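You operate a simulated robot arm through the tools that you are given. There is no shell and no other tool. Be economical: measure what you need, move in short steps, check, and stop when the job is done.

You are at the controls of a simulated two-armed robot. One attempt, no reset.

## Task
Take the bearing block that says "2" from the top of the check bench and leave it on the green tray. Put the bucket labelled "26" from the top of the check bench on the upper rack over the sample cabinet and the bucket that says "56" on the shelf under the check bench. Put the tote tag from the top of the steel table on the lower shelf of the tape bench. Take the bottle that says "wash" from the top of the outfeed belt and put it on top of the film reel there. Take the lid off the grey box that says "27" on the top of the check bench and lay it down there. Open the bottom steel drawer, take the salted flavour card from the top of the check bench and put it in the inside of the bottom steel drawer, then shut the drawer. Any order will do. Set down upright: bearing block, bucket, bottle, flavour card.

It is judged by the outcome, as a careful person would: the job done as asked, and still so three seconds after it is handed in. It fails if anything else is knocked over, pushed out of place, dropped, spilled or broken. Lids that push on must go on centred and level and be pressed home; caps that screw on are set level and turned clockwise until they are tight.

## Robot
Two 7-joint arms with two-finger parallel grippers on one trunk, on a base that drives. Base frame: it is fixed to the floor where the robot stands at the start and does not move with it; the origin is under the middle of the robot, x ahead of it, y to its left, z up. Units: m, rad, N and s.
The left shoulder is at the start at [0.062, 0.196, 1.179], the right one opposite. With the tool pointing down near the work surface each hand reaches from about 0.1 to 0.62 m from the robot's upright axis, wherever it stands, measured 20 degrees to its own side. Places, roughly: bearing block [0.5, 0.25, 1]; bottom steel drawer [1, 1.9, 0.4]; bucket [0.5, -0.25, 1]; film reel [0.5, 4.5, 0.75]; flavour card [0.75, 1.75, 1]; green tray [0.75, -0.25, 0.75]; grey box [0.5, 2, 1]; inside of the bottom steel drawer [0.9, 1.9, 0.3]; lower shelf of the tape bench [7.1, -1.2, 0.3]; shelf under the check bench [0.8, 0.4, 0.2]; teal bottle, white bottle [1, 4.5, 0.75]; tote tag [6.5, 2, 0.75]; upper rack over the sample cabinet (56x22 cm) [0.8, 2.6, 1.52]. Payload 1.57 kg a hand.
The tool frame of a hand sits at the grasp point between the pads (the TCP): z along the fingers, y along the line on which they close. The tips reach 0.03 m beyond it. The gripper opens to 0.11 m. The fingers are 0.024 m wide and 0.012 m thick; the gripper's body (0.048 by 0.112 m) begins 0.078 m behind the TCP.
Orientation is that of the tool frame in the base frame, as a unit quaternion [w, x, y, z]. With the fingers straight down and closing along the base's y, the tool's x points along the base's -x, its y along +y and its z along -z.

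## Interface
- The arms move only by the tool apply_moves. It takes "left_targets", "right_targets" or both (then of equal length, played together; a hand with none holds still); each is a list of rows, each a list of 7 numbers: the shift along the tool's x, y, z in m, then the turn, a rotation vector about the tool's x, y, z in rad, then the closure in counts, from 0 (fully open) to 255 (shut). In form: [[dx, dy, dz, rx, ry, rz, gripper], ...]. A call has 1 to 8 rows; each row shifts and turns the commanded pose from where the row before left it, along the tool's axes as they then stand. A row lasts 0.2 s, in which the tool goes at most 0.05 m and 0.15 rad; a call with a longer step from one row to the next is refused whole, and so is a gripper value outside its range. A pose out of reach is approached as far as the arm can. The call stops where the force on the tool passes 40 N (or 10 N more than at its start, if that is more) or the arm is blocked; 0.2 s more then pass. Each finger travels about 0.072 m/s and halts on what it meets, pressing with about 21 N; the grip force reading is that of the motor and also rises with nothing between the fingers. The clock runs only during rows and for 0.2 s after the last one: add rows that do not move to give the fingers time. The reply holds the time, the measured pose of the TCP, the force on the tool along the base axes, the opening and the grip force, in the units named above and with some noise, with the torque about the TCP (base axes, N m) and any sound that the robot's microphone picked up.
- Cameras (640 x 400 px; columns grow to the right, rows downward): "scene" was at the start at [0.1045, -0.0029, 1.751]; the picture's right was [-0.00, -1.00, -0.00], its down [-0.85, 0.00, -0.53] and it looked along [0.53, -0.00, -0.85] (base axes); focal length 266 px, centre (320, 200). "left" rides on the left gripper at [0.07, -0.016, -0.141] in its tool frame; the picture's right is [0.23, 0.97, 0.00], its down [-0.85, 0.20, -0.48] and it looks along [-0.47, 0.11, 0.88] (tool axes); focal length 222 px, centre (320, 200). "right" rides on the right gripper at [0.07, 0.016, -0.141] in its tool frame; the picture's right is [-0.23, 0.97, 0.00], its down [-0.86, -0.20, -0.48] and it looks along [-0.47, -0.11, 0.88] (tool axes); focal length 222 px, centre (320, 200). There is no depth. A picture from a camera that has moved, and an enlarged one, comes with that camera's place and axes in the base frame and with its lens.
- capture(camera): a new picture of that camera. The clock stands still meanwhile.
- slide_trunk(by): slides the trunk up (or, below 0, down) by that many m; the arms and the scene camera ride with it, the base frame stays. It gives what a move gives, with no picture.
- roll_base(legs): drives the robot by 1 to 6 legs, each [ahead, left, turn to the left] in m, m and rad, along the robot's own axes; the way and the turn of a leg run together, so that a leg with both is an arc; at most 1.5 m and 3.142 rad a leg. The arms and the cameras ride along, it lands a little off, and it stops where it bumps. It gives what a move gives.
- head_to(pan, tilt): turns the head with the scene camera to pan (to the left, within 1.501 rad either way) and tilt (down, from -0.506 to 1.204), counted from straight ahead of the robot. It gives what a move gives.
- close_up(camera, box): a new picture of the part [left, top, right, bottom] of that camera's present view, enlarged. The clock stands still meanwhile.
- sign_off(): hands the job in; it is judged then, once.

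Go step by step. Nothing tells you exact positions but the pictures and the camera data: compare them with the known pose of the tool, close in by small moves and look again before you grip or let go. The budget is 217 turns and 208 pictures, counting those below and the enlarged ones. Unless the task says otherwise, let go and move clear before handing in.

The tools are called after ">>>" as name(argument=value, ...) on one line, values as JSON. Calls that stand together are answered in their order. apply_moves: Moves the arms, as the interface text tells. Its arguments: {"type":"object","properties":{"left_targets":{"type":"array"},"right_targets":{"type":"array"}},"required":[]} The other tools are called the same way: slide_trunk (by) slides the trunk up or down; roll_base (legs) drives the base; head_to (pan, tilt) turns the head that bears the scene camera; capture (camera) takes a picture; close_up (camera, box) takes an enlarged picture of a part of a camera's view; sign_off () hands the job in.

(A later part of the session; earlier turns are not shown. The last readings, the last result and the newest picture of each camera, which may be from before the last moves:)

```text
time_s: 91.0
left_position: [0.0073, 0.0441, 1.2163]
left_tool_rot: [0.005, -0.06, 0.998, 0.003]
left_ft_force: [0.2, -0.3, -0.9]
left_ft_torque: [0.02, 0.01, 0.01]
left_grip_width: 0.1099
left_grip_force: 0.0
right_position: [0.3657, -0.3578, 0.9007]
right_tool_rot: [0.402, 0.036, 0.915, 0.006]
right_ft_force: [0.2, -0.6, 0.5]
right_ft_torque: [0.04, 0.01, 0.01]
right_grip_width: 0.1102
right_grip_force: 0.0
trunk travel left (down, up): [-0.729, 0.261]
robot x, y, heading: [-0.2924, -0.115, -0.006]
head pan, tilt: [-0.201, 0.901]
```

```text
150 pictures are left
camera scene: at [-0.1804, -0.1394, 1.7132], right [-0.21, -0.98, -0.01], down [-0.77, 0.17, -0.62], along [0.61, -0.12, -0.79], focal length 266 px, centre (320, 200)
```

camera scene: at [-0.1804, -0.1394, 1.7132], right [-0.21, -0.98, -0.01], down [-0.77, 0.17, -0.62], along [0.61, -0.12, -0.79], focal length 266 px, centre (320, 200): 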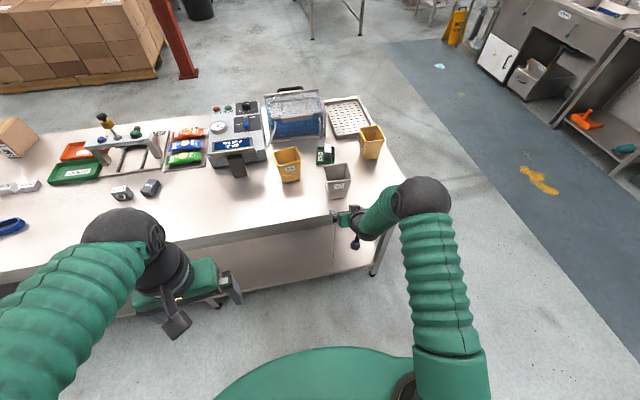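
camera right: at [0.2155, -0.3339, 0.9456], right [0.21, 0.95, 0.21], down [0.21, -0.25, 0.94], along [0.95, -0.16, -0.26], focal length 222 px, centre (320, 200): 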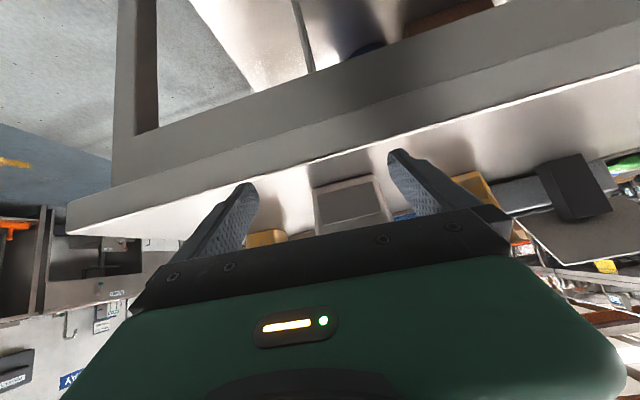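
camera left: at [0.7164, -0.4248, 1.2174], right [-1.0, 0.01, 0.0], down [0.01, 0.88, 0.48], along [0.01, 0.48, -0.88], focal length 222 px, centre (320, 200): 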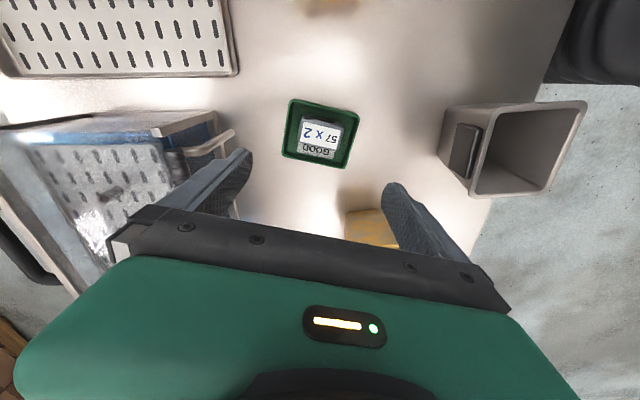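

>>> apply_moves(right_targets=[[0, 0.0125, 0, 0, 0, 0, 0], [0, 0, 0, 0, 0, 0, 0]])

>>> roll_base(legs=[[0.115, 0, 0]])

>>> capture(camera="right")

>>> close_up(camera="scene", box=[280, 130, 440, 270])

```text
time_s: 91.6
left_position: [0.0087, 0.0575, 1.2139]
left_tool_rot: [0.005, -0.06, 0.998, 0.0]
left_ft_force: [0.2, 1.4, 0.0]
left_ft_torque: [-0.02, 0.0, -0.01]
left_grip_width: 0.1102
left_grip_force: 0.1
right_position: [0.3653, -0.3348, 0.9025]
right_tool_rot: [0.401, 0.034, 0.915, 0.002]
right_ft_force: [0.4, -0.5, 0.3]
right_ft_torque: [-0.02, 0.02, 0.01]
right_grip_width: 0.1099
right_grip_force: 0.0
trunk travel left (down, up): [-0.729, 0.261]
robot x, y, heading: [-0.2868, -0.1092, -0.006]
head pan, tilt: [-0.201, 0.901]
```

```text
time_s: 92.8
left_position: [0.1206, 0.0495, 1.2155]
left_tool_rot: [0.007, -0.059, 0.998, 0.002]
left_ft_force: [-0.7, 0.3, 0.2]
left_ft_torque: [-0.01, 0.01, 0.01]
left_grip_width: 0.1099
left_grip_force: 0.0
right_position: [0.4782, -0.3415, 0.9032]
right_tool_rot: [0.402, 0.036, 0.915, 0.003]
right_ft_force: [0.1, 0.4, 0.3]
right_ft_torque: [0.01, 0.0, 0.03]
right_grip_width: 0.1101
right_grip_force: 0.1
trunk travel left (down, up): [-0.729, 0.261]
robot x, y, heading: [-0.1734, -0.1086, -0.01]
head pan, tilt: [-0.201, 0.901]
```

```text
149 pictures are left
camera right: at [0.329, -0.3177, 0.9478], right [0.21, 0.96, 0.2], down [0.21, -0.25, 0.95], along [0.95, -0.16, -0.25], focal length 222 px, centre (320, 200)
```

right: 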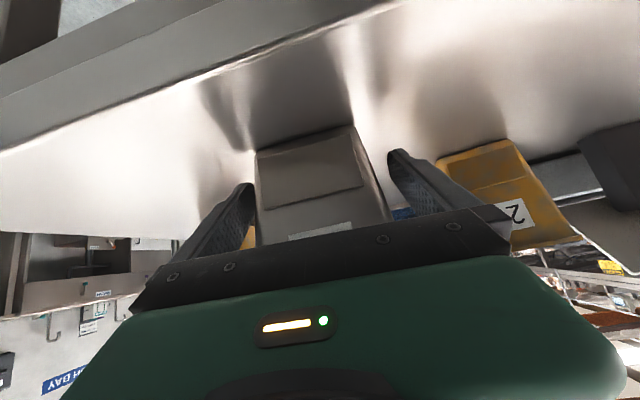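

```text
2.86 times, centred on (360, 200) of scene
camera zoom: at [-0.0704, -0.1314, 1.7136], right [-0.21, -0.98, 0.0], down [-0.77, 0.16, -0.62], along [0.61, -0.13, -0.78], focal length 760 px, centre (206, 200)
```

zoom: 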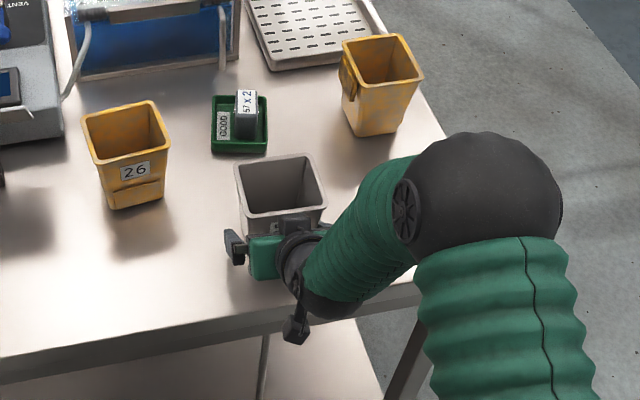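

>>> apply_moves(right_targets=[[-0.006, -0.002, 0.0065, 0, 0, 0, 0], [0, 0, 0, 0, 0, 0, 255], [0, 0, 0, 0, 0, 0, 255], [0, 0, 0, 0, 0, 0, 255]])

>>> slide_trunk(by=0.07)

>>> capture(camera="right")

```text
time_s: 93.8
left_position: [0.1236, 0.0521, 1.2153]
left_tool_rot: [0.006, -0.059, 0.998, 0.001]
left_ft_force: [-0.1, -0.3, -0.8]
left_ft_torque: [-0.01, -0.02, 0.03]
left_grip_width: 0.11
left_grip_force: 0.0
right_position: [0.4903, -0.3447, 0.9031]
right_tool_rot: [0.403, 0.036, 0.914, 0.002]
right_ft_force: [1.3, -1.0, 1.0]
right_ft_torque: [-0.25, -0.16, -0.05]
right_grip_width: 0.0936
right_grip_force: 20.7
trunk travel left (down, up): [-0.729, 0.261]
robot x, y, heading: [-0.1731, -0.1124, -0.002]
head pan, tilt: [-0.201, 0.901]
```

```text
time_s: 94.9
left_position: [0.1242, 0.0511, 1.2836]
left_tool_rot: [0.006, -0.059, 0.998, 0.001]
left_ft_force: [0.4, 0.0, 0.2]
left_ft_torque: [-0.01, 0.01, 0.02]
left_grip_width: 0.1103
left_grip_force: 0.1
right_position: [0.4907, -0.3436, 0.9717]
right_tool_rot: [0.401, 0.036, 0.916, 0.003]
right_ft_force: [-0.6, -0.2, -4.5]
right_ft_torque: [-0.01, 0.09, 0.01]
right_grip_width: 0.0937
right_grip_force: 20.6
trunk travel left (down, up): [-0.799, 0.191]
robot x, y, heading: [-0.1754, -0.1124, -0.006]
head pan, tilt: [-0.201, 0.901]
```

```text
147 pictures are left
camera right: at [0.3405, -0.3195, 1.016], right [0.21, 0.96, 0.2], down [0.21, -0.25, 0.95], along [0.95, -0.16, -0.26], focal length 222 px, centre (320, 200)
```

right: 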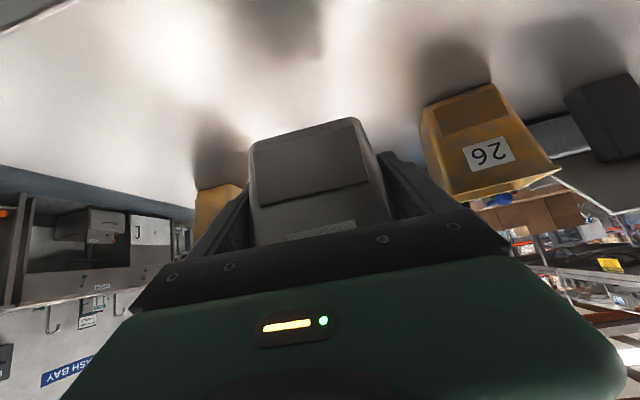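

Bucket held again, clearance fine. Back out, lower the trunk, then go in under the bench.

>>> roll_base(legs=[[-0.33, 0, 0]])

>>> slide_trunk(by=-0.4)

>>> slide_trunk(by=-0.26)

>>> roll_base(legs=[[0, 0.19, 0], [0.38, 0, 0]])

>>> head_to(pan=-0.2, tilt=0.7)

>>> capture(camera="right")

>>> capture(camera="scene")

```text
time_s: 97.1
left_position: [-0.2008, 0.0536, 1.2842]
left_tool_rot: [0.004, -0.057, 0.998, 0.002]
left_ft_force: [-0.1, -0.5, -0.6]
left_ft_torque: [0.0, 0.02, -0.01]
left_grip_width: 0.1099
left_grip_force: 0.0
right_position: [0.1626, -0.3447, 0.9701]
right_tool_rot: [0.401, 0.039, 0.915, 0.001]
right_ft_force: [0.1, 0.8, -4.5]
right_ft_torque: [0.06, 0.09, -0.03]
right_grip_width: 0.0938
right_grip_force: 21.2
trunk travel left (down, up): [-0.799, 0.191]
robot x, y, heading: [-0.5035, -0.1074, -0.012]
head pan, tilt: [-0.201, 0.901]
```

```text
time_s: 100.9
left_position: [-0.205, 0.0535, 0.885]
left_tool_rot: [0.006, -0.055, 0.998, 0.002]
left_ft_force: [0.8, 0.3, 0.7]
left_ft_torque: [0.02, 0.0, 0.0]
left_grip_width: 0.1102
left_grip_force: 0.0
right_position: [0.1584, -0.3448, 0.5747]
right_tool_rot: [0.403, 0.039, 0.915, 0.001]
right_ft_force: [0.7, 0.6, -4.5]
right_ft_torque: [0.02, 0.02, -0.01]
right_grip_width: 0.0937
right_grip_force: 21.1
trunk travel left (down, up): [-0.399, 0.591]
robot x, y, heading: [-0.5028, -0.1101, -0.011]
head pan, tilt: [-0.201, 0.901]
```

```text
time_s: 103.6
left_position: [-0.2058, 0.0535, 0.6249]
left_tool_rot: [0.006, -0.056, 0.998, 0.002]
left_ft_force: [-0.3, 0.1, 0.1]
left_ft_torque: [-0.01, -0.01, -0.04]
left_grip_width: 0.1101
left_grip_force: 0.1
right_position: [0.1572, -0.3446, 0.3124]
right_tool_rot: [0.402, 0.038, 0.915, 0.002]
right_ft_force: [-0.6, -0.1, -4.3]
right_ft_torque: [0.02, 0.09, 0.0]
right_grip_width: 0.0937
right_grip_force: 21.5
trunk travel left (down, up): [-0.139, 0.851]
robot x, y, heading: [-0.4992, -0.1076, -0.014]
head pan, tilt: [-0.201, 0.901]
```

```text
time_s: 107.1
left_position: [0.1765, 0.2374, 0.6244]
left_tool_rot: [0.006, -0.054, 0.998, 0.0]
left_ft_force: [0.0, -0.4, -0.6]
left_ft_torque: [0.0, 0.0, -0.03]
left_grip_width: 0.1101
left_grip_force: 0.0
right_position: [0.5407, -0.1602, 0.3138]
right_tool_rot: [0.401, 0.04, 0.915, 0.001]
right_ft_force: [0.3, -0.7, -4.0]
right_ft_torque: [0.03, 0.1, 0.04]
right_grip_width: 0.0936
right_grip_force: 21.4
trunk travel left (down, up): [-0.139, 0.851]
robot x, y, heading: [-0.1197, 0.0761, -0.014]
head pan, tilt: [-0.201, 0.901]
```

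```text
time_s: 107.8
left_position: [0.1758, 0.2368, 0.6244]
left_tool_rot: [0.007, -0.055, 0.998, 0.001]
left_ft_force: [0.3, -0.6, 0.3]
left_ft_torque: [-0.05, -0.03, 0.0]
left_grip_width: 0.1101
left_grip_force: 0.0
right_position: [0.5398, -0.1613, 0.3149]
right_tool_rot: [0.403, 0.038, 0.914, 0.003]
right_ft_force: [0.6, -0.6, -4.0]
right_ft_torque: [-0.04, 0.1, -0.04]
right_grip_width: 0.0937
right_grip_force: 21.3
trunk travel left (down, up): [-0.139, 0.851]
robot x, y, heading: [-0.1193, 0.0785, -0.013]
head pan, tilt: [-0.201, 0.7]
```

```text
146 pictures are left
camera right: at [0.3895, -0.1353, 0.3576], right [0.22, 0.95, 0.2], down [0.21, -0.25, 0.95], along [0.95, -0.17, -0.25], focal length 222 px, centre (320, 200)
```

right: 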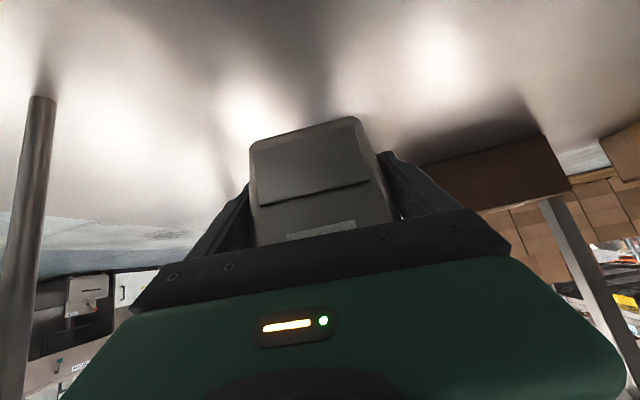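

```text
145 pictures are left
camera scene: at [-0.0033, 0.0573, 1.1393], right [-0.22, -0.98, 0.0], down [-0.63, 0.14, -0.76], along [0.74, -0.16, -0.65], focal length 266 px, centre (320, 200)
```

scene: 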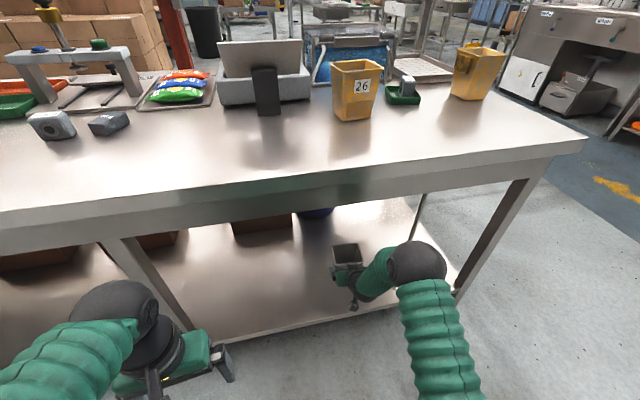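

Well placed over the shelf. Lower with the trunk to near contact.

>>> slide_trunk(by=-0.08)

>>> slide_trunk(by=-0.025)

>>> capture(camera="right")

>>> close_up(camera="scene", box=[260, 200, 480, 360])

```text
time_s: 109.0
left_position: [0.174, 0.2385, 0.5451]
left_tool_rot: [0.008, -0.055, 0.998, 0.001]
left_ft_force: [-0.2, 0.2, 1.0]
left_ft_torque: [0.0, -0.05, 0.04]
left_grip_width: 0.11
left_grip_force: 0.0
right_position: [0.5413, -0.1597, 0.2357]
right_tool_rot: [0.406, 0.039, 0.913, 0.0]
right_ft_force: [3.5, -5.6, 9.2]
right_ft_torque: [-0.07, 0.79, -0.14]
right_grip_width: 0.0927
right_grip_force: 21.4
trunk travel left (down, up): [-0.059, 0.931]
robot x, y, heading: [-0.1214, 0.0732, -0.017]
head pan, tilt: [-0.201, 0.7]
```

```text
time_s: 109.5
left_position: [0.173, 0.2392, 0.5309]
left_tool_rot: [0.008, -0.055, 0.998, -0.001]
left_ft_force: [-0.4, -0.1, 0.0]
left_ft_torque: [0.01, -0.03, -0.04]
left_grip_width: 0.1097
left_grip_force: 0.1
right_position: [0.5452, -0.1611, 0.2286]
right_tool_rot: [0.415, 0.038, 0.909, -0.003]
right_ft_force: [-5.2, 2.7, 24.6]
right_ft_torque: [-1.25, 0.03, -0.5]
right_grip_width: 0.0912
right_grip_force: 20.0
trunk travel left (down, up): [-0.044, 0.946]
robot x, y, heading: [-0.1202, 0.0801, -0.014]
head pan, tilt: [-0.201, 0.7]
stopped: the force on the tool passed its limit at 77 N (the readings are from after the stop); the commanded pose is now the measured one
```

```text
144 pictures are left
camera right: at [0.3942, -0.1358, 0.2698], right [0.22, 0.96, 0.2], down [0.18, -0.24, 0.95], along [0.96, -0.17, -0.23], focal length 222 px, centre (320, 200)
```

right: 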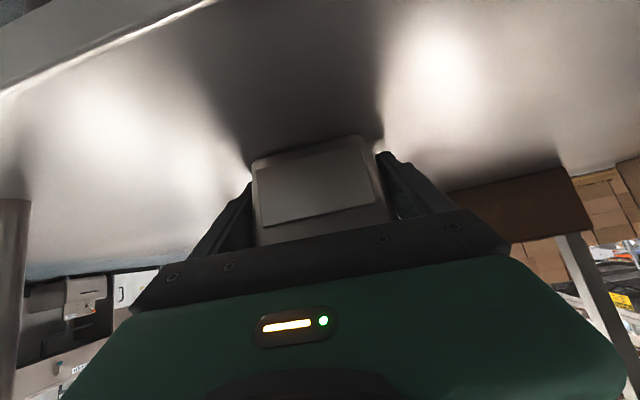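

```text
2.50 times, centred on (370, 280) of scene
camera zoom: at [-0.0079, 0.0601, 1.0445], right [-0.22, -0.98, 0.0], down [-0.63, 0.14, -0.77], along [0.75, -0.17, -0.64], focal length 665 px, centre (195, 0)
```

zoom: 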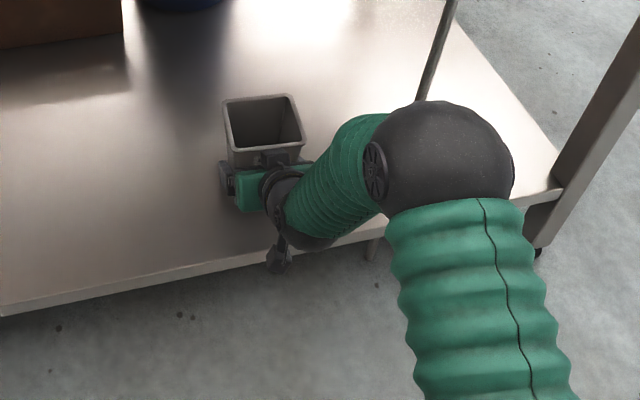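

The shelf is actually at z≈0.195; the bucket stands on it, pressed a bit hard. I release and check.

>>> apply_moves(right_targets=[[0, 0, 0, 0, 0, 0, 200], [0, 0, 0, 0, 0, 0, 0], [0, 0, 0, 0, 0, 0, 0], [0, 0, 0, 0, 0, 0, 0]])

>>> capture(camera="right")

>>> close_up(camera="scene", box=[300, 200, 440, 330])

```text
time_s: 110.5
left_position: [0.1735, 0.2387, 0.5308]
left_tool_rot: [0.009, -0.055, 0.998, -0.001]
left_ft_force: [1.6, -0.1, 0.6]
left_ft_torque: [0.02, -0.01, -0.04]
left_grip_width: 0.1102
left_grip_force: 0.1
right_position: [0.5454, -0.1597, 0.2299]
right_tool_rot: [0.415, 0.036, 0.909, -0.001]
right_ft_force: [9.7, 16.1, 29.2]
right_ft_torque: [-1.01, -0.68, 0.93]
right_grip_width: 0.0949
right_grip_force: 0.0
trunk travel left (down, up): [-0.044, 0.946]
robot x, y, heading: [-0.1249, 0.0771, -0.015]
head pan, tilt: [-0.201, 0.7]
```

```text
142 pictures are left
camera right: at [0.3942, -0.1343, 0.2698], right [0.21, 0.96, 0.2], down [0.18, -0.24, 0.95], along [0.96, -0.17, -0.23], focal length 222 px, centre (320, 200)
```

right: 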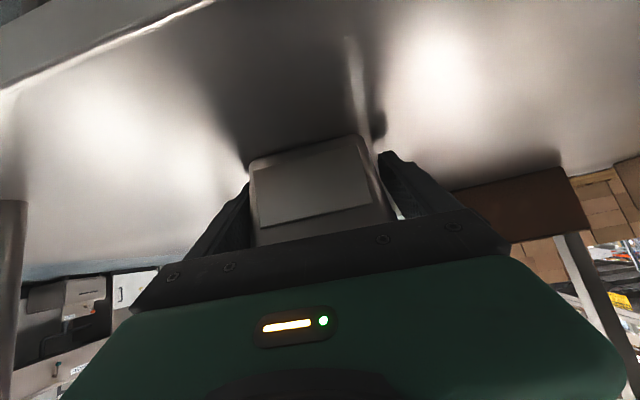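

```text
3.08 times, centred on (370, 265) of scene
camera zoom: at [-0.0084, 0.061, 1.0449], right [-0.22, -0.98, 0.0], down [-0.63, 0.14, -0.77], along [0.75, -0.17, -0.64], focal length 818 px, centre (166, 0)
```

zoom: 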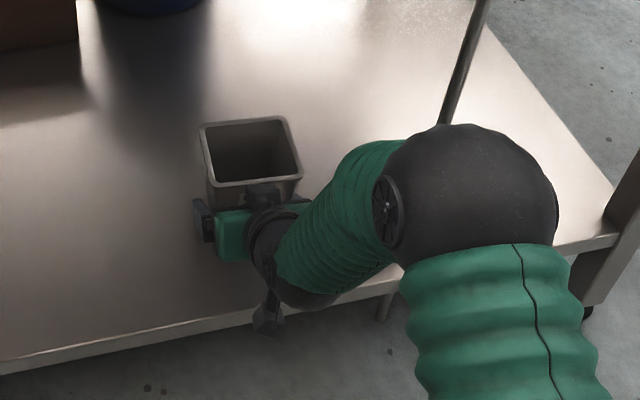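

>>> slide_trunk(by=0.008)

>>> apply_moves(right_targets=[[0, 0, 0, 0, 0, 0, 0], [0, 0, 0, 0, 0, 0, 0]])

>>> capture(camera="right")

```text
time_s: 111.1
left_position: [0.1751, 0.2384, 0.5392]
left_tool_rot: [0.008, -0.055, 0.998, 0.001]
left_ft_force: [-0.1, 0.2, -0.2]
left_ft_torque: [-0.01, 0.01, 0.01]
left_grip_width: 0.1101
left_grip_force: 0.0
right_position: [0.5403, -0.162, 0.2314]
right_tool_rot: [0.406, 0.041, 0.913, -0.002]
right_ft_force: [-4.2, 9.0, 11.5]
right_ft_torque: [-0.4, 0.0, -0.22]
right_grip_width: 0.1023
right_grip_force: 0.1
trunk travel left (down, up): [-0.052, 0.938]
robot x, y, heading: [-0.1212, 0.0792, -0.021]
head pan, tilt: [-0.201, 0.7]
```

```text
time_s: 111.7
left_position: [0.176, 0.2392, 0.5365]
left_tool_rot: [0.007, -0.055, 0.998, 0.0]
left_ft_force: [1.2, 0.5, 0.8]
left_ft_torque: [0.0, -0.01, -0.04]
left_grip_width: 0.1101
left_grip_force: 0.1
right_position: [0.5421, -0.1632, 0.23]
right_tool_rot: [0.408, 0.039, 0.912, -0.001]
right_ft_force: [-0.4, 0.3, 0.1]
right_ft_torque: [-0.01, 0.07, 0.02]
right_grip_width: 0.11
right_grip_force: 0.0
trunk travel left (down, up): [-0.052, 0.938]
robot x, y, heading: [-0.1221, 0.0734, -0.014]
head pan, tilt: [-0.201, 0.7]
```

```text
140 pictures are left
camera right: at [0.3918, -0.1372, 0.2729], right [0.22, 0.95, 0.2], down [0.2, -0.24, 0.95], along [0.95, -0.17, -0.24], focal length 222 px, centre (320, 200)
```

right: 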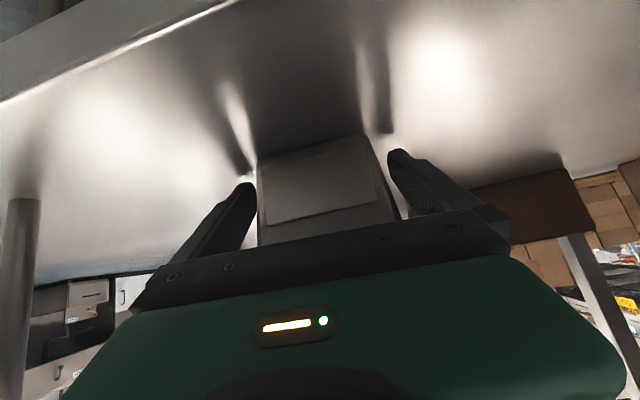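

Fingers are free. I back straight out and check the bucket.

>>> roll_base(legs=[[-0.3, 0, 0]])

>>> capture(camera="scene")

```text
time_s: 113.8
left_position: [-0.1302, 0.2434, 0.5379]
left_tool_rot: [0.006, -0.054, 0.999, 0.001]
left_ft_force: [-0.1, 0.0, 0.3]
left_ft_torque: [-0.04, 0.0, -0.02]
left_grip_width: 0.1102
left_grip_force: 0.0
right_position: [0.2386, -0.1556, 0.2311]
right_tool_rot: [0.409, 0.038, 0.912, 0.0]
right_ft_force: [-0.8, 0.1, -0.7]
right_ft_torque: [-0.01, -0.01, 0.02]
right_grip_width: 0.1099
right_grip_force: 0.1
trunk travel left (down, up): [-0.052, 0.938]
robot x, y, heading: [-0.423, 0.0814, -0.02]
head pan, tilt: [-0.201, 0.7]
```

```text
139 pictures are left
camera scene: at [-0.309, 0.0626, 1.0521], right [-0.22, -0.98, 0.0], down [-0.63, 0.14, -0.76], along [0.75, -0.16, -0.65], focal length 266 px, centre (320, 200)
```

scene: 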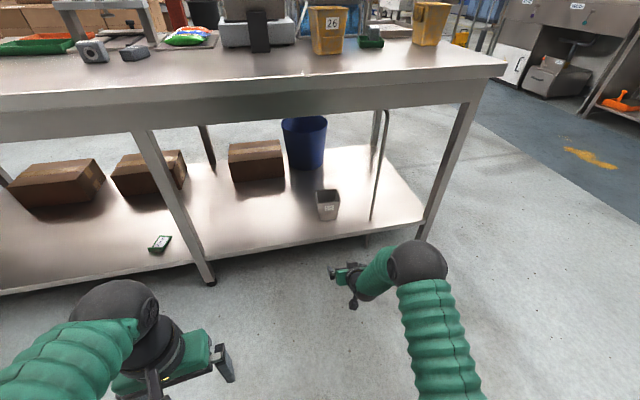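

Bucket "56" is on the shelf. Next bucket "26" with the same hand pose: raise the trunk and look.

>>> slide_trunk(by=0.4)

>>> slide_trunk(by=0.272)

>>> capture(camera="scene")

>>> close_up(camera="right", box=[160, 40, 500, 260])

```text
time_s: 117.6
left_position: [-0.1295, 0.2431, 0.938]
left_tool_rot: [0.007, -0.055, 0.998, 0.001]
left_ft_force: [0.2, -0.4, 0.2]
left_ft_torque: [0.01, 0.03, 0.01]
left_grip_width: 0.11
left_grip_force: 0.0
right_position: [0.2374, -0.1564, 0.6328]
right_tool_rot: [0.41, 0.038, 0.911, 0.0]
right_ft_force: [-0.1, -0.6, -0.1]
right_ft_torque: [0.0, -0.02, 0.01]
right_grip_width: 0.11
right_grip_force: 0.1
trunk travel left (down, up): [-0.452, 0.538]
robot x, y, heading: [-0.4254, 0.086, -0.016]
head pan, tilt: [-0.201, 0.7]
```

```text
time_s: 120.4
left_position: [-0.129, 0.2434, 1.2103]
left_tool_rot: [0.007, -0.055, 0.998, 0.001]
left_ft_force: [0.4, 0.4, 0.4]
left_ft_torque: [0.07, -0.02, -0.01]
left_grip_width: 0.1097
left_grip_force: 0.2
right_position: [0.2385, -0.1558, 0.9028]
right_tool_rot: [0.41, 0.038, 0.911, 0.0]
right_ft_force: [-0.7, 0.5, 0.0]
right_ft_torque: [0.03, 0.01, 0.01]
right_grip_width: 0.1101
right_grip_force: 0.1
trunk travel left (down, up): [-0.724, 0.266]
robot x, y, heading: [-0.4295, 0.0847, -0.014]
head pan, tilt: [-0.201, 0.7]
```

```text
138 pictures are left
camera scene: at [-0.3076, 0.0625, 1.724], right [-0.22, -0.98, 0.0], down [-0.63, 0.14, -0.76], along [0.75, -0.16, -0.65], focal length 266 px, centre (320, 200)
```

scene: 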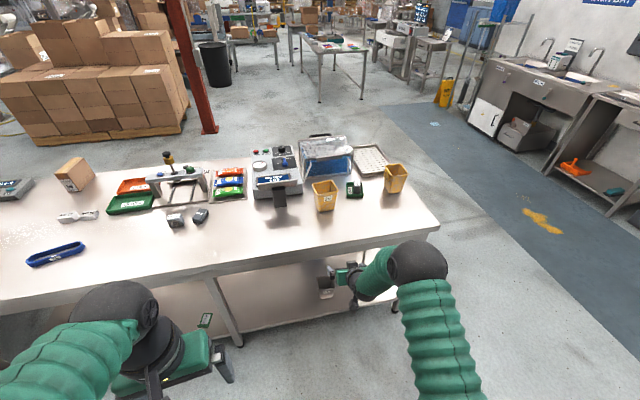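

```text
1.82 times, centred on (330, 150) of right
camera zoom: at [0.0883, -0.1309, 0.9459], right [0.22, 0.96, 0.2], down [0.19, -0.24, 0.95], along [0.96, -0.17, -0.24], focal length 404 px, centre (302, 291)
```

zoom: 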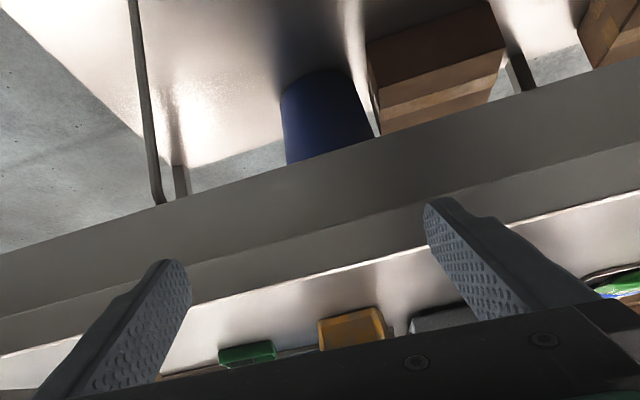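

>>> close_up(camera="scene", box=[270, 140, 420, 240])

```text
4.00 times, centred on (345, 190) of scene
camera zoom: at [-0.3076, 0.0625, 1.724], right [-0.22, -0.98, 0.0], down [-0.63, 0.14, -0.76], along [0.75, -0.16, -0.65], focal length 1064 px, centre (220, 240)
```

zoom: 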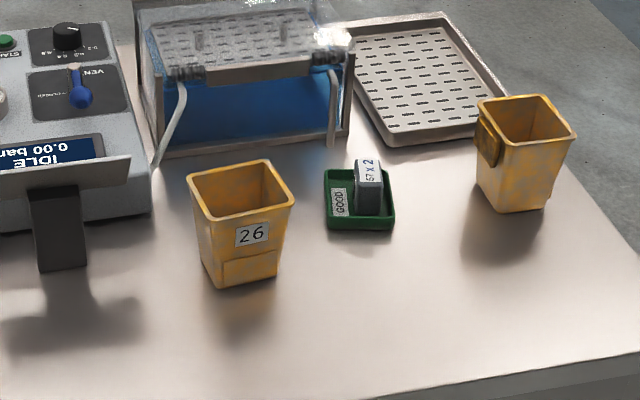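

Bucket "26" rim centre ≈(0.650, -0.166). I yaw the hand slightly to match it and approach to 10 cm short.

>>> apply_moves(right_targets=[[0, 0, 0, -0.06, 0.0025, -0.053, 0], [0, 0, 0, 0, 0, 0, 0]])

>>> roll_base(legs=[[0.29, -0.006, 0]])

>>> capture(camera="right")

>>> close_up(camera="scene", box=[270, 140, 480, 320])

```text
time_s: 121.0
left_position: [-0.1303, 0.2431, 1.2102]
left_tool_rot: [0.007, -0.055, 0.998, 0.001]
left_ft_force: [-0.1, -0.2, 0.1]
left_ft_torque: [-0.02, -0.01, 0.02]
left_grip_width: 0.1101
left_grip_force: 0.0
right_position: [0.2387, -0.1558, 0.9044]
right_tool_rot: [0.409, 0.001, 0.912, 0.017]
right_ft_force: [-0.1, -0.3, -0.1]
right_ft_torque: [-0.04, -0.03, 0.01]
right_grip_width: 0.1101
right_grip_force: 0.1
trunk travel left (down, up): [-0.724, 0.266]
robot x, y, heading: [-0.4246, 0.0829, -0.017]
head pan, tilt: [-0.201, 0.7]
```

```text
time_s: 123.0
left_position: [0.1558, 0.2309, 1.2119]
left_tool_rot: [0.009, -0.053, 0.999, 0.001]
left_ft_force: [0.3, 1.2, 0.0]
left_ft_torque: [-0.01, 0.02, 0.0]
left_grip_width: 0.11
left_grip_force: 0.0
right_position: [0.5226, -0.1694, 0.9061]
right_tool_rot: [0.411, 0.004, 0.912, 0.015]
right_ft_force: [0.6, 0.2, 0.0]
right_ft_torque: [-0.01, 0.01, 0.0]
right_grip_width: 0.1101
right_grip_force: 0.1
trunk travel left (down, up): [-0.724, 0.266]
robot x, y, heading: [-0.1389, 0.07, -0.022]
head pan, tilt: [-0.201, 0.7]
```

```text
135 pictures are left
camera right: at [0.3713, -0.1558, 0.9472], right [0.14, 0.97, 0.2], down [0.21, -0.23, 0.95], along [0.97, -0.1, -0.24], focal length 222 px, centre (320, 200)
```

right: 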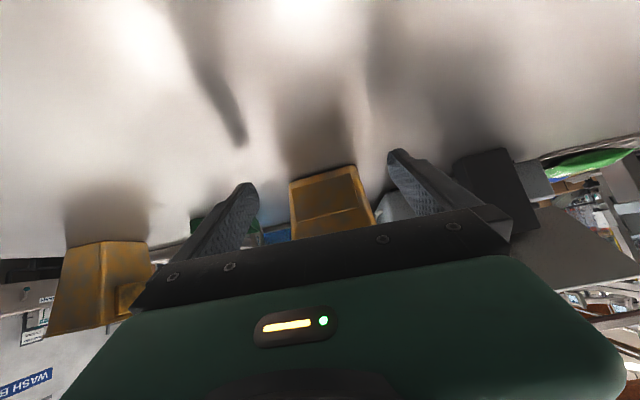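

```text
2.22 times, centred on (375, 230) of scene
camera zoom: at [-0.0241, 0.0516, 1.7243], right [-0.22, -0.98, 0.0], down [-0.63, 0.14, -0.77], along [0.75, -0.17, -0.64], focal length 591 px, centre (198, 133)
```

zoom: 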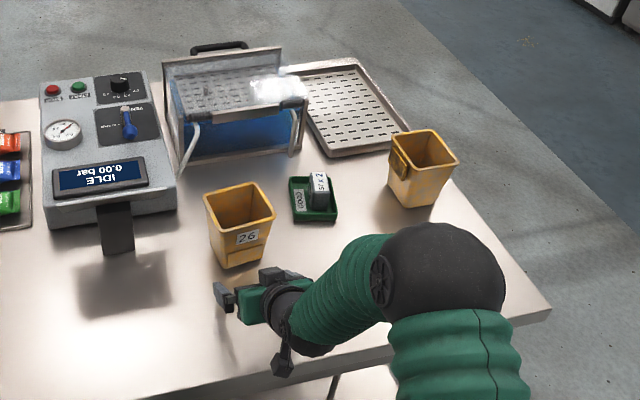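

>>> roll_base(legs=[[0.106, 0.003, 0]])

>>> capture(camera="right")

```text
time_s: 124.1
left_position: [0.2602, 0.2308, 1.2136]
left_tool_rot: [0.012, -0.053, 0.999, 0.001]
left_ft_force: [0.8, -0.1, -0.1]
left_ft_torque: [0.0, 0.01, 0.02]
left_grip_width: 0.1101
left_grip_force: 0.1
right_position: [0.6277, -0.1698, 0.9081]
right_tool_rot: [0.411, 0.005, 0.912, 0.014]
right_ft_force: [0.5, -0.2, 0.1]
right_ft_torque: [0.0, -0.03, 0.03]
right_grip_width: 0.1101
right_grip_force: 0.2
trunk travel left (down, up): [-0.724, 0.266]
robot x, y, heading: [-0.031, 0.0726, -0.022]
head pan, tilt: [-0.201, 0.7]
```

```text
133 pictures are left
camera right: at [0.4754, -0.1561, 0.9476], right [0.14, 0.97, 0.2], down [0.21, -0.23, 0.95], along [0.97, -0.1, -0.24], focal length 222 px, centre (320, 200)
```

right: 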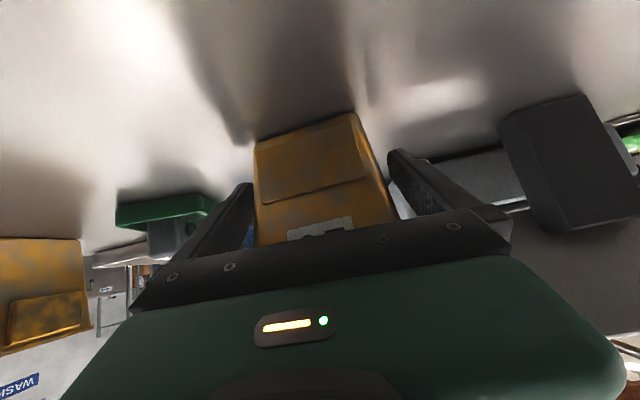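

Centred. Close and lift.

>>> apply_moves(right_targets=[[0, 0, 0, 0, 0, 0, 255], [0, 0, 0, 0, 0, 0, 255], [0, 0, 0, 0, 0, 0, 255]])

>>> slide_trunk(by=0.1)

>>> capture(camera="right")

```text
time_s: 124.9
left_position: [0.2644, 0.2307, 1.2111]
left_tool_rot: [0.009, -0.053, 0.999, 0.001]
left_ft_force: [0.0, -0.1, 0.3]
left_ft_torque: [-0.01, -0.01, 0.01]
left_grip_width: 0.1101
left_grip_force: 0.0
right_position: [0.6296, -0.1705, 0.9032]
right_tool_rot: [0.408, 0.005, 0.913, 0.015]
right_ft_force: [-0.3, -0.1, -3.9]
right_ft_torque: [-0.04, 0.09, 0.0]
right_grip_width: 0.0936
right_grip_force: 20.7
trunk travel left (down, up): [-0.724, 0.266]
robot x, y, heading: [-0.033, 0.0695, -0.016]
head pan, tilt: [-0.201, 0.7]
```

```text
time_s: 126.2
left_position: [0.2638, 0.2314, 1.3114]
left_tool_rot: [0.009, -0.053, 0.999, 0.0]
left_ft_force: [0.3, 0.0, -0.3]
left_ft_torque: [-0.03, -0.01, 0.04]
left_grip_width: 0.11
left_grip_force: 0.0
right_position: [0.6292, -0.1695, 1.0047]
right_tool_rot: [0.409, 0.004, 0.912, 0.015]
right_ft_force: [0.3, 0.1, -4.4]
right_ft_torque: [-0.02, 0.06, -0.01]
right_grip_width: 0.0931
right_grip_force: 21.5
trunk travel left (down, up): [-0.824, 0.166]
robot x, y, heading: [-0.0336, 0.0711, -0.018]
head pan, tilt: [-0.201, 0.7]
```

```text
132 pictures are left
camera right: at [0.4782, -0.1557, 1.0459], right [0.15, 0.97, 0.2], down [0.21, -0.23, 0.95], along [0.97, -0.1, -0.24], focal length 222 px, centre (320, 200)
```

right: 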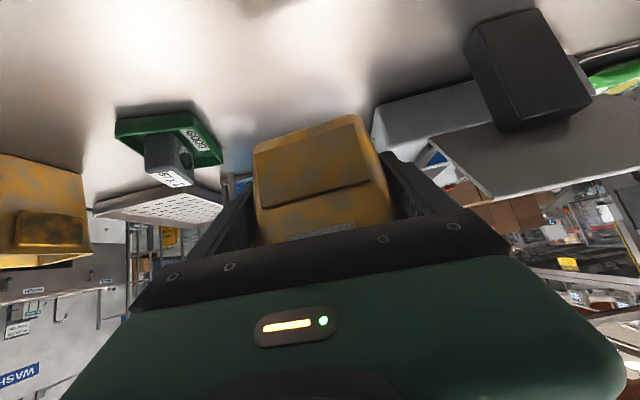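

Now raise fully, back out, and look toward the left along the bench.

>>> slide_trunk(by=0.16)

>>> roll_base(legs=[[-0.35, 0, 0.02]])

>>> head_to(pan=0.8, tilt=0.45)

>>> capture(camera="scene")

>>> head_to(pan=1.5, tilt=0.5)

>>> capture(camera="scene")

```text
time_s: 128.1
left_position: [0.2645, 0.2306, 1.4708]
left_tool_rot: [0.009, -0.054, 0.999, 0.0]
left_ft_force: [0.0, 0.7, -0.3]
left_ft_torque: [0.0, 0.02, 0.01]
left_grip_width: 0.1099
left_grip_force: 0.0
right_position: [0.6298, -0.1706, 1.1649]
right_tool_rot: [0.409, 0.003, 0.912, 0.016]
right_ft_force: [-0.1, -0.1, -3.1]
right_ft_torque: [-0.03, 0.06, -0.02]
right_grip_width: 0.0935
right_grip_force: 20.8
trunk travel left (down, up): [-0.984, 0.006]
robot x, y, heading: [-0.0346, 0.0701, -0.019]
head pan, tilt: [-0.201, 0.7]
```

```text
time_s: 130.3
left_position: [-0.0838, 0.239, 1.4689]
left_tool_rot: [0.006, -0.064, 0.998, 0.001]
left_ft_force: [1.1, 0.1, -0.2]
left_ft_torque: [-0.02, 0.03, 0.01]
left_grip_width: 0.11
left_grip_force: 0.1
right_position: [0.2901, -0.1525, 1.1615]
right_tool_rot: [0.407, -0.006, 0.913, 0.021]
right_ft_force: [-0.2, 0.3, -4.5]
right_ft_torque: [0.02, 0.12, -0.01]
right_grip_width: 0.0934
right_grip_force: 21.2
trunk travel left (down, up): [-0.984, 0.006]
robot x, y, heading: [-0.3839, 0.074, 0.007]
head pan, tilt: [-0.201, 0.7]
```

```text
time_s: 131.6
left_position: [-0.0903, 0.2399, 1.4683]
left_tool_rot: [0.005, -0.063, 0.998, 0.001]
left_ft_force: [-0.2, -0.2, 0.3]
left_ft_torque: [0.0, -0.03, -0.01]
left_grip_width: 0.11
left_grip_force: 0.0
right_position: [0.2851, -0.1521, 1.1641]
right_tool_rot: [0.41, -0.007, 0.912, 0.02]
right_ft_force: [0.2, -0.5, -4.6]
right_ft_torque: [0.0, 0.04, -0.02]
right_grip_width: 0.0934
right_grip_force: 20.9
trunk travel left (down, up): [-0.984, 0.006]
robot x, y, heading: [-0.3795, 0.0757, -0.0]
head pan, tilt: [0.799, 0.45]
```

```text
131 pictures are left
camera scene: at [-0.2815, 0.1396, 2.0062], right [0.72, -0.7, 0.0], down [-0.31, -0.31, -0.9], along [0.63, 0.65, -0.44], focal length 266 px, centre (320, 200)
```

scene: 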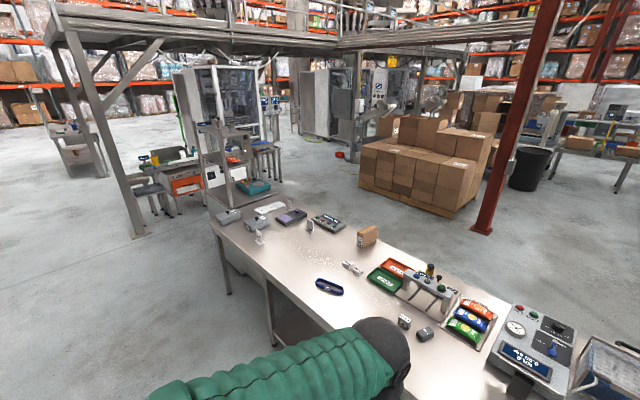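

```text
time_s: 132.7
left_position: [-0.0902, 0.2404, 1.4694]
left_tool_rot: [0.005, -0.063, 0.998, 0.001]
left_ft_force: [0.5, 1.0, 0.1]
left_ft_torque: [-0.02, -0.02, 0.02]
left_grip_width: 0.11
left_grip_force: 0.0
right_position: [0.2855, -0.1521, 1.1645]
right_tool_rot: [0.409, -0.006, 0.912, 0.02]
right_ft_force: [0.5, -0.3, -3.8]
right_ft_torque: [-0.02, 0.07, -0.01]
right_grip_width: 0.0933
right_grip_force: 21.1
trunk travel left (down, up): [-0.984, 0.006]
robot x, y, heading: [-0.3833, 0.0752, 0.001]
head pan, tilt: [1.499, 0.499]
```

```text
130 pictures are left
camera scene: at [-0.338, 0.1643, 2.0019], right [1.0, -0.07, 0.0], down [-0.04, -0.48, -0.88], along [0.06, 0.88, -0.48], focal length 266 px, centre (320, 200)
```

scene: 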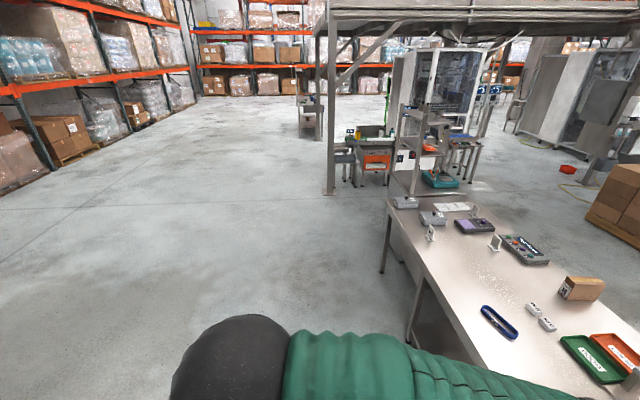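

The aisle along the bench is free. I drive left about 2.3 m to the sample cabinet.

>>> roll_base(legs=[[0, 1.2, 0], [0, 1.1, 0]])

>>> head_to(pan=0.2, tilt=0.4)

>>> capture(camera="scene")

```text
time_s: 144.0
left_position: [-0.0369, 2.5291, 1.4696]
left_tool_rot: [0.005, -0.047, 0.999, 0.001]
left_ft_force: [0.4, 0.6, -0.4]
left_ft_torque: [0.03, -0.02, 0.0]
left_grip_width: 0.1101
left_grip_force: 0.1
right_position: [0.3238, 2.1231, 1.1642]
right_tool_rot: [0.411, 0.01, 0.912, 0.013]
right_ft_force: [-0.7, 0.4, -3.8]
right_ft_torque: [0.01, 0.09, 0.0]
right_grip_width: 0.0935
right_grip_force: 21.2
trunk travel left (down, up): [-0.984, 0.006]
robot x, y, heading: [-0.3335, 2.3765, -0.032]
head pan, tilt: [1.499, 0.499]
```

```text
time_s: 145.5
left_position: [-0.0387, 2.5303, 1.4678]
left_tool_rot: [0.003, -0.046, 0.999, 0.002]
left_ft_force: [0.7, -0.8, 0.1]
left_ft_torque: [-0.04, 0.03, -0.02]
left_grip_width: 0.1095
left_grip_force: 0.1
right_position: [0.3241, 2.1252, 1.1659]
right_tool_rot: [0.41, 0.01, 0.912, 0.012]
right_ft_force: [0.2, 0.5, -3.1]
right_ft_torque: [-0.01, 0.05, -0.01]
right_grip_width: 0.0932
right_grip_force: 21.2
trunk travel left (down, up): [-0.984, 0.006]
robot x, y, heading: [-0.3392, 2.3779, -0.035]
head pan, tilt: [0.201, 0.4]
```

```text
129 pictures are left
camera scene: at [-0.2059, 2.3877, 2.0108], right [0.17, -0.99, 0.0], down [-0.39, -0.06, -0.92], along [0.91, 0.15, -0.39], focal length 266 px, centre (320, 200)
```

scene: 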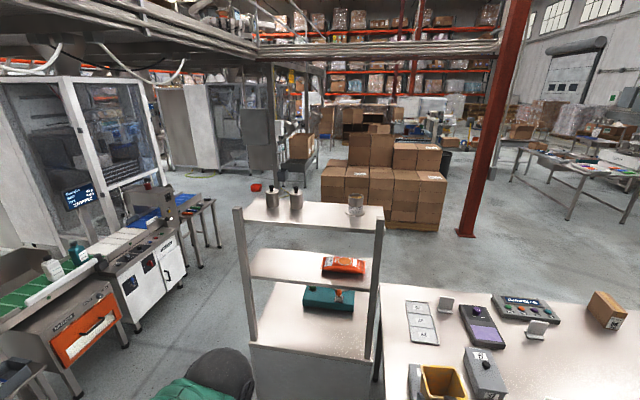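

>>> close_up(camera="scene", box=[210, 160, 410, 360])

```text
2.00 times, centred on (310, 260) of scene
camera zoom: at [-0.2059, 2.3877, 2.0108], right [0.17, -0.99, 0.0], down [-0.39, -0.06, -0.92], along [0.91, 0.15, -0.39], focal length 532 px, centre (340, 80)
```

zoom: 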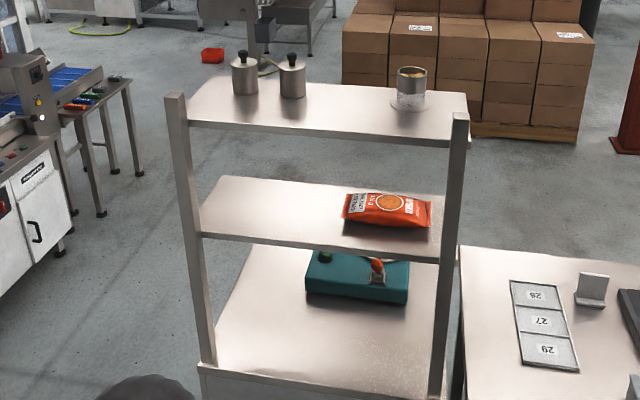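

The upper rack top is at z≈1.52, x 0.68–0.90, y 2.31–2.84, with free space around y 2.53 between a jar and a bottle. I raise the hand now, away from the rack.

>>> apply_moves(right_targets=[[-0.0336, 0, -0.0299, 0, 0, 0, 255], [-0.0336, 0, -0.0299, 0, 0, 0, 255], [-0.0336, 0, -0.0299, 0, 0, 0, 255], [-0.0336, 0, -0.0299, 0, 0, 0, 255]])

>>> apply_moves(right_targets=[[-0.0336, 0, -0.0299, 0, 0, 0, 255], [-0.0336, 0, -0.0299, 0, 0, 0, 255], [-0.0336, 0, -0.0299, 0, 0, 0, 255]])

>>> capture(camera="scene")

```text
time_s: 146.5
left_position: [-0.038, 2.5306, 1.4684]
left_tool_rot: [0.005, -0.046, 0.999, 0.001]
left_ft_force: [0.9, -0.1, -0.1]
left_ft_torque: [0.01, 0.0, 0.04]
left_grip_width: 0.1101
left_grip_force: 0.0
right_position: [0.32, 2.1199, 1.3477]
right_tool_rot: [0.41, 0.009, 0.912, 0.013]
right_ft_force: [0.0, -0.3, -4.7]
right_ft_torque: [-0.03, 0.07, 0.0]
right_grip_width: 0.0934
right_grip_force: 21.5
trunk travel left (down, up): [-0.984, 0.006]
robot x, y, heading: [-0.334, 2.3792, -0.036]
head pan, tilt: [0.201, 0.4]
```

```text
time_s: 147.3
left_position: [-0.0396, 2.5306, 1.4696]
left_tool_rot: [0.005, -0.046, 0.999, 0.001]
left_ft_force: [-0.5, 0.6, 0.2]
left_ft_torque: [0.02, -0.03, -0.01]
left_grip_width: 0.1101
left_grip_force: 0.0
right_position: [0.3187, 2.1159, 1.4837]
right_tool_rot: [0.411, 0.009, 0.912, 0.013]
right_ft_force: [-0.6, -0.4, -3.2]
right_ft_torque: [-0.03, 0.05, -0.01]
right_grip_width: 0.0932
right_grip_force: 20.6
trunk travel left (down, up): [-0.984, 0.006]
robot x, y, heading: [-0.3358, 2.3742, -0.03]
head pan, tilt: [0.201, 0.4]
```

```text
127 pictures are left
camera scene: at [-0.21, 2.3885, 2.011], right [0.17, -0.99, 0.0], down [-0.38, -0.06, -0.92], along [0.91, 0.15, -0.39], focal length 266 px, centre (320, 200)
```

scene: 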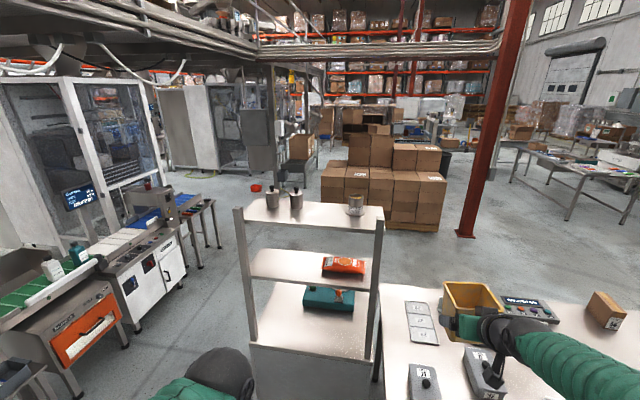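

>>> apply_moves(right_targets=[[-0.0336, 0, -0.0299, 0, 0, 0, 255], [-0.0336, 0, -0.0299, 0, 0, 0, 255], [-0.0336, 0, -0.0299, 0, 0, 0, 255], [0, 0, 0, 0, 0, 0, 255]])

>>> roll_base(legs=[[0, 0.39, 0.03]])

>>> capture(camera="scene")

>>> capture(camera="right")

```text
time_s: 148.3
left_position: [-0.037, 2.5306, 1.4679]
left_tool_rot: [0.005, -0.047, 0.999, 0.001]
left_ft_force: [-0.7, -0.8, 0.0]
left_ft_torque: [0.0, 0.04, 0.01]
left_grip_width: 0.11
left_grip_force: 0.0
right_position: [0.3239, 2.1107, 1.6134]
right_tool_rot: [0.41, 0.01, 0.912, 0.012]
right_ft_force: [-0.7, -0.3, -4.7]
right_ft_torque: [-0.01, 0.09, -0.01]
right_grip_width: 0.0931
right_grip_force: 21.4
trunk travel left (down, up): [-0.984, 0.006]
robot x, y, heading: [-0.3378, 2.3746, -0.028]
head pan, tilt: [0.201, 0.4]
```

```text
time_s: 150.7
left_position: [-0.0366, 2.8968, 1.4702]
left_tool_rot: [0.004, -0.062, 0.998, 0.008]
left_ft_force: [0.3, -0.9, 1.1]
left_ft_torque: [0.04, 0.02, 0.0]
left_grip_width: 0.1097
left_grip_force: 0.0
right_position: [0.3364, 2.486, 1.6107]
right_tool_rot: [0.411, -0.002, 0.911, 0.024]
right_ft_force: [0.8, 0.1, -3.7]
right_ft_torque: [0.02, 0.11, 0.02]
right_grip_width: 0.0936
right_grip_force: 21.0
trunk travel left (down, up): [-0.984, 0.006]
robot x, y, heading: [-0.3284, 2.7519, -0.004]
head pan, tilt: [0.201, 0.4]
```

```text
126 pictures are left
camera scene: at [-0.2002, 2.7421, 2.0109], right [0.2, -0.98, -0.01], down [-0.38, -0.06, -0.92], along [0.9, 0.19, -0.39], focal length 266 px, centre (320, 200)
```

scene: 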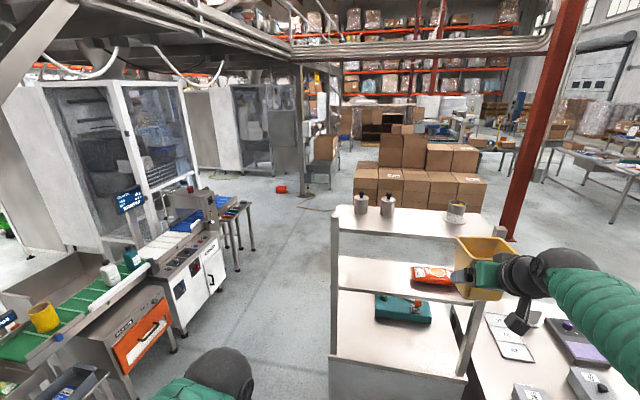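

```text
125 pictures are left
camera right: at [0.1852, 2.4962, 1.6522], right [0.13, 0.97, 0.21], down [0.21, -0.24, 0.95], along [0.97, -0.08, -0.24], focal length 222 px, centre (320, 200)
```

right: 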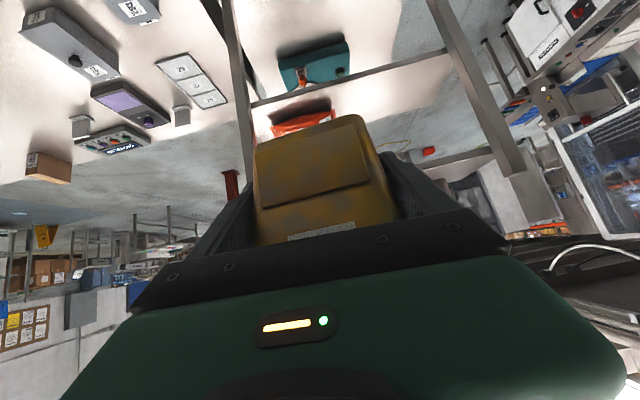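

>>> close_up(camera="scene", box=[320, 180, 520, 300])

```text
3.20 times, centred on (420, 240) of scene
camera zoom: at [-0.2002, 2.7421, 2.0109], right [0.2, -0.98, -0.01], down [-0.38, -0.06, -0.92], along [0.9, 0.19, -0.39], focal length 851 px, centre (0, 72)
```

zoom: 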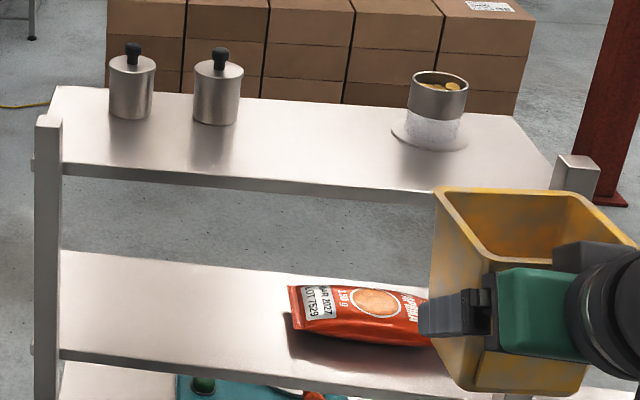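

Gap on the rack is y 2.457–2.642; I aim for 2.548. Left 0.058, then ahead 0.30.

>>> roll_base(legs=[[0, 0.058, 0], [0.3, 0, 0]])

>>> capture(camera="scene")

>>> capture(camera="right")

```text
time_s: 153.2
left_position: [0.2517, 3.0065, 1.4672]
left_tool_rot: [0.005, -0.064, 0.998, -0.009]
left_ft_force: [-0.3, 1.8, 0.5]
left_ft_torque: [-0.13, -0.02, 0.04]
left_grip_width: 0.1101
left_grip_force: 0.1
right_position: [0.6239, 2.6023, 1.6243]
right_tool_rot: [0.413, -0.012, 0.911, 0.01]
right_ft_force: [-1.9, 1.0, -3.5]
right_ft_torque: [-0.06, 0.07, -0.02]
right_grip_width: 0.0936
right_grip_force: 21.7
trunk travel left (down, up): [-0.984, 0.006]
robot x, y, heading: [-0.0296, 2.8126, 0.005]
head pan, tilt: [0.201, 0.4]
```

```text
123 pictures are left
camera scene: at [0.0845, 2.8698, 2.0109], right [0.2, -0.98, 0.02], down [-0.38, -0.1, -0.92], along [0.9, 0.18, -0.39], focal length 266 px, centre (320, 200)
```

scene: 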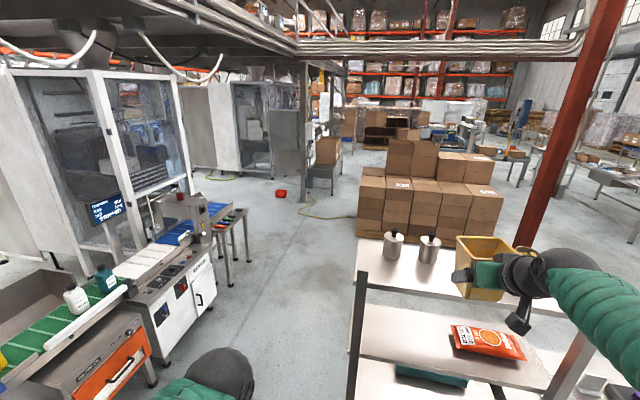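

```text
122 pictures are left
camera right: at [0.4724, 2.6137, 1.6637], right [0.12, 0.98, 0.18], down [0.21, -0.2, 0.96], along [0.97, -0.08, -0.23], focal length 222 px, centre (320, 200)
```

right: 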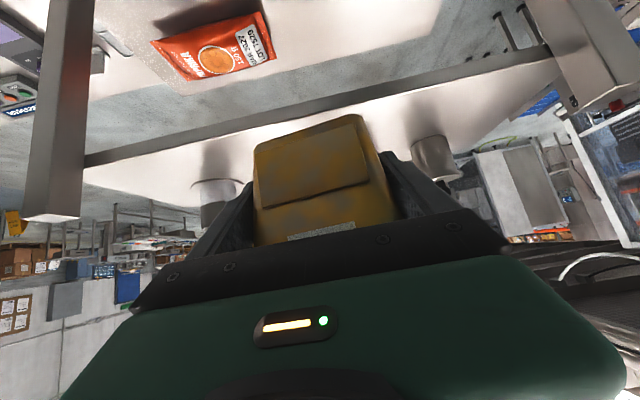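

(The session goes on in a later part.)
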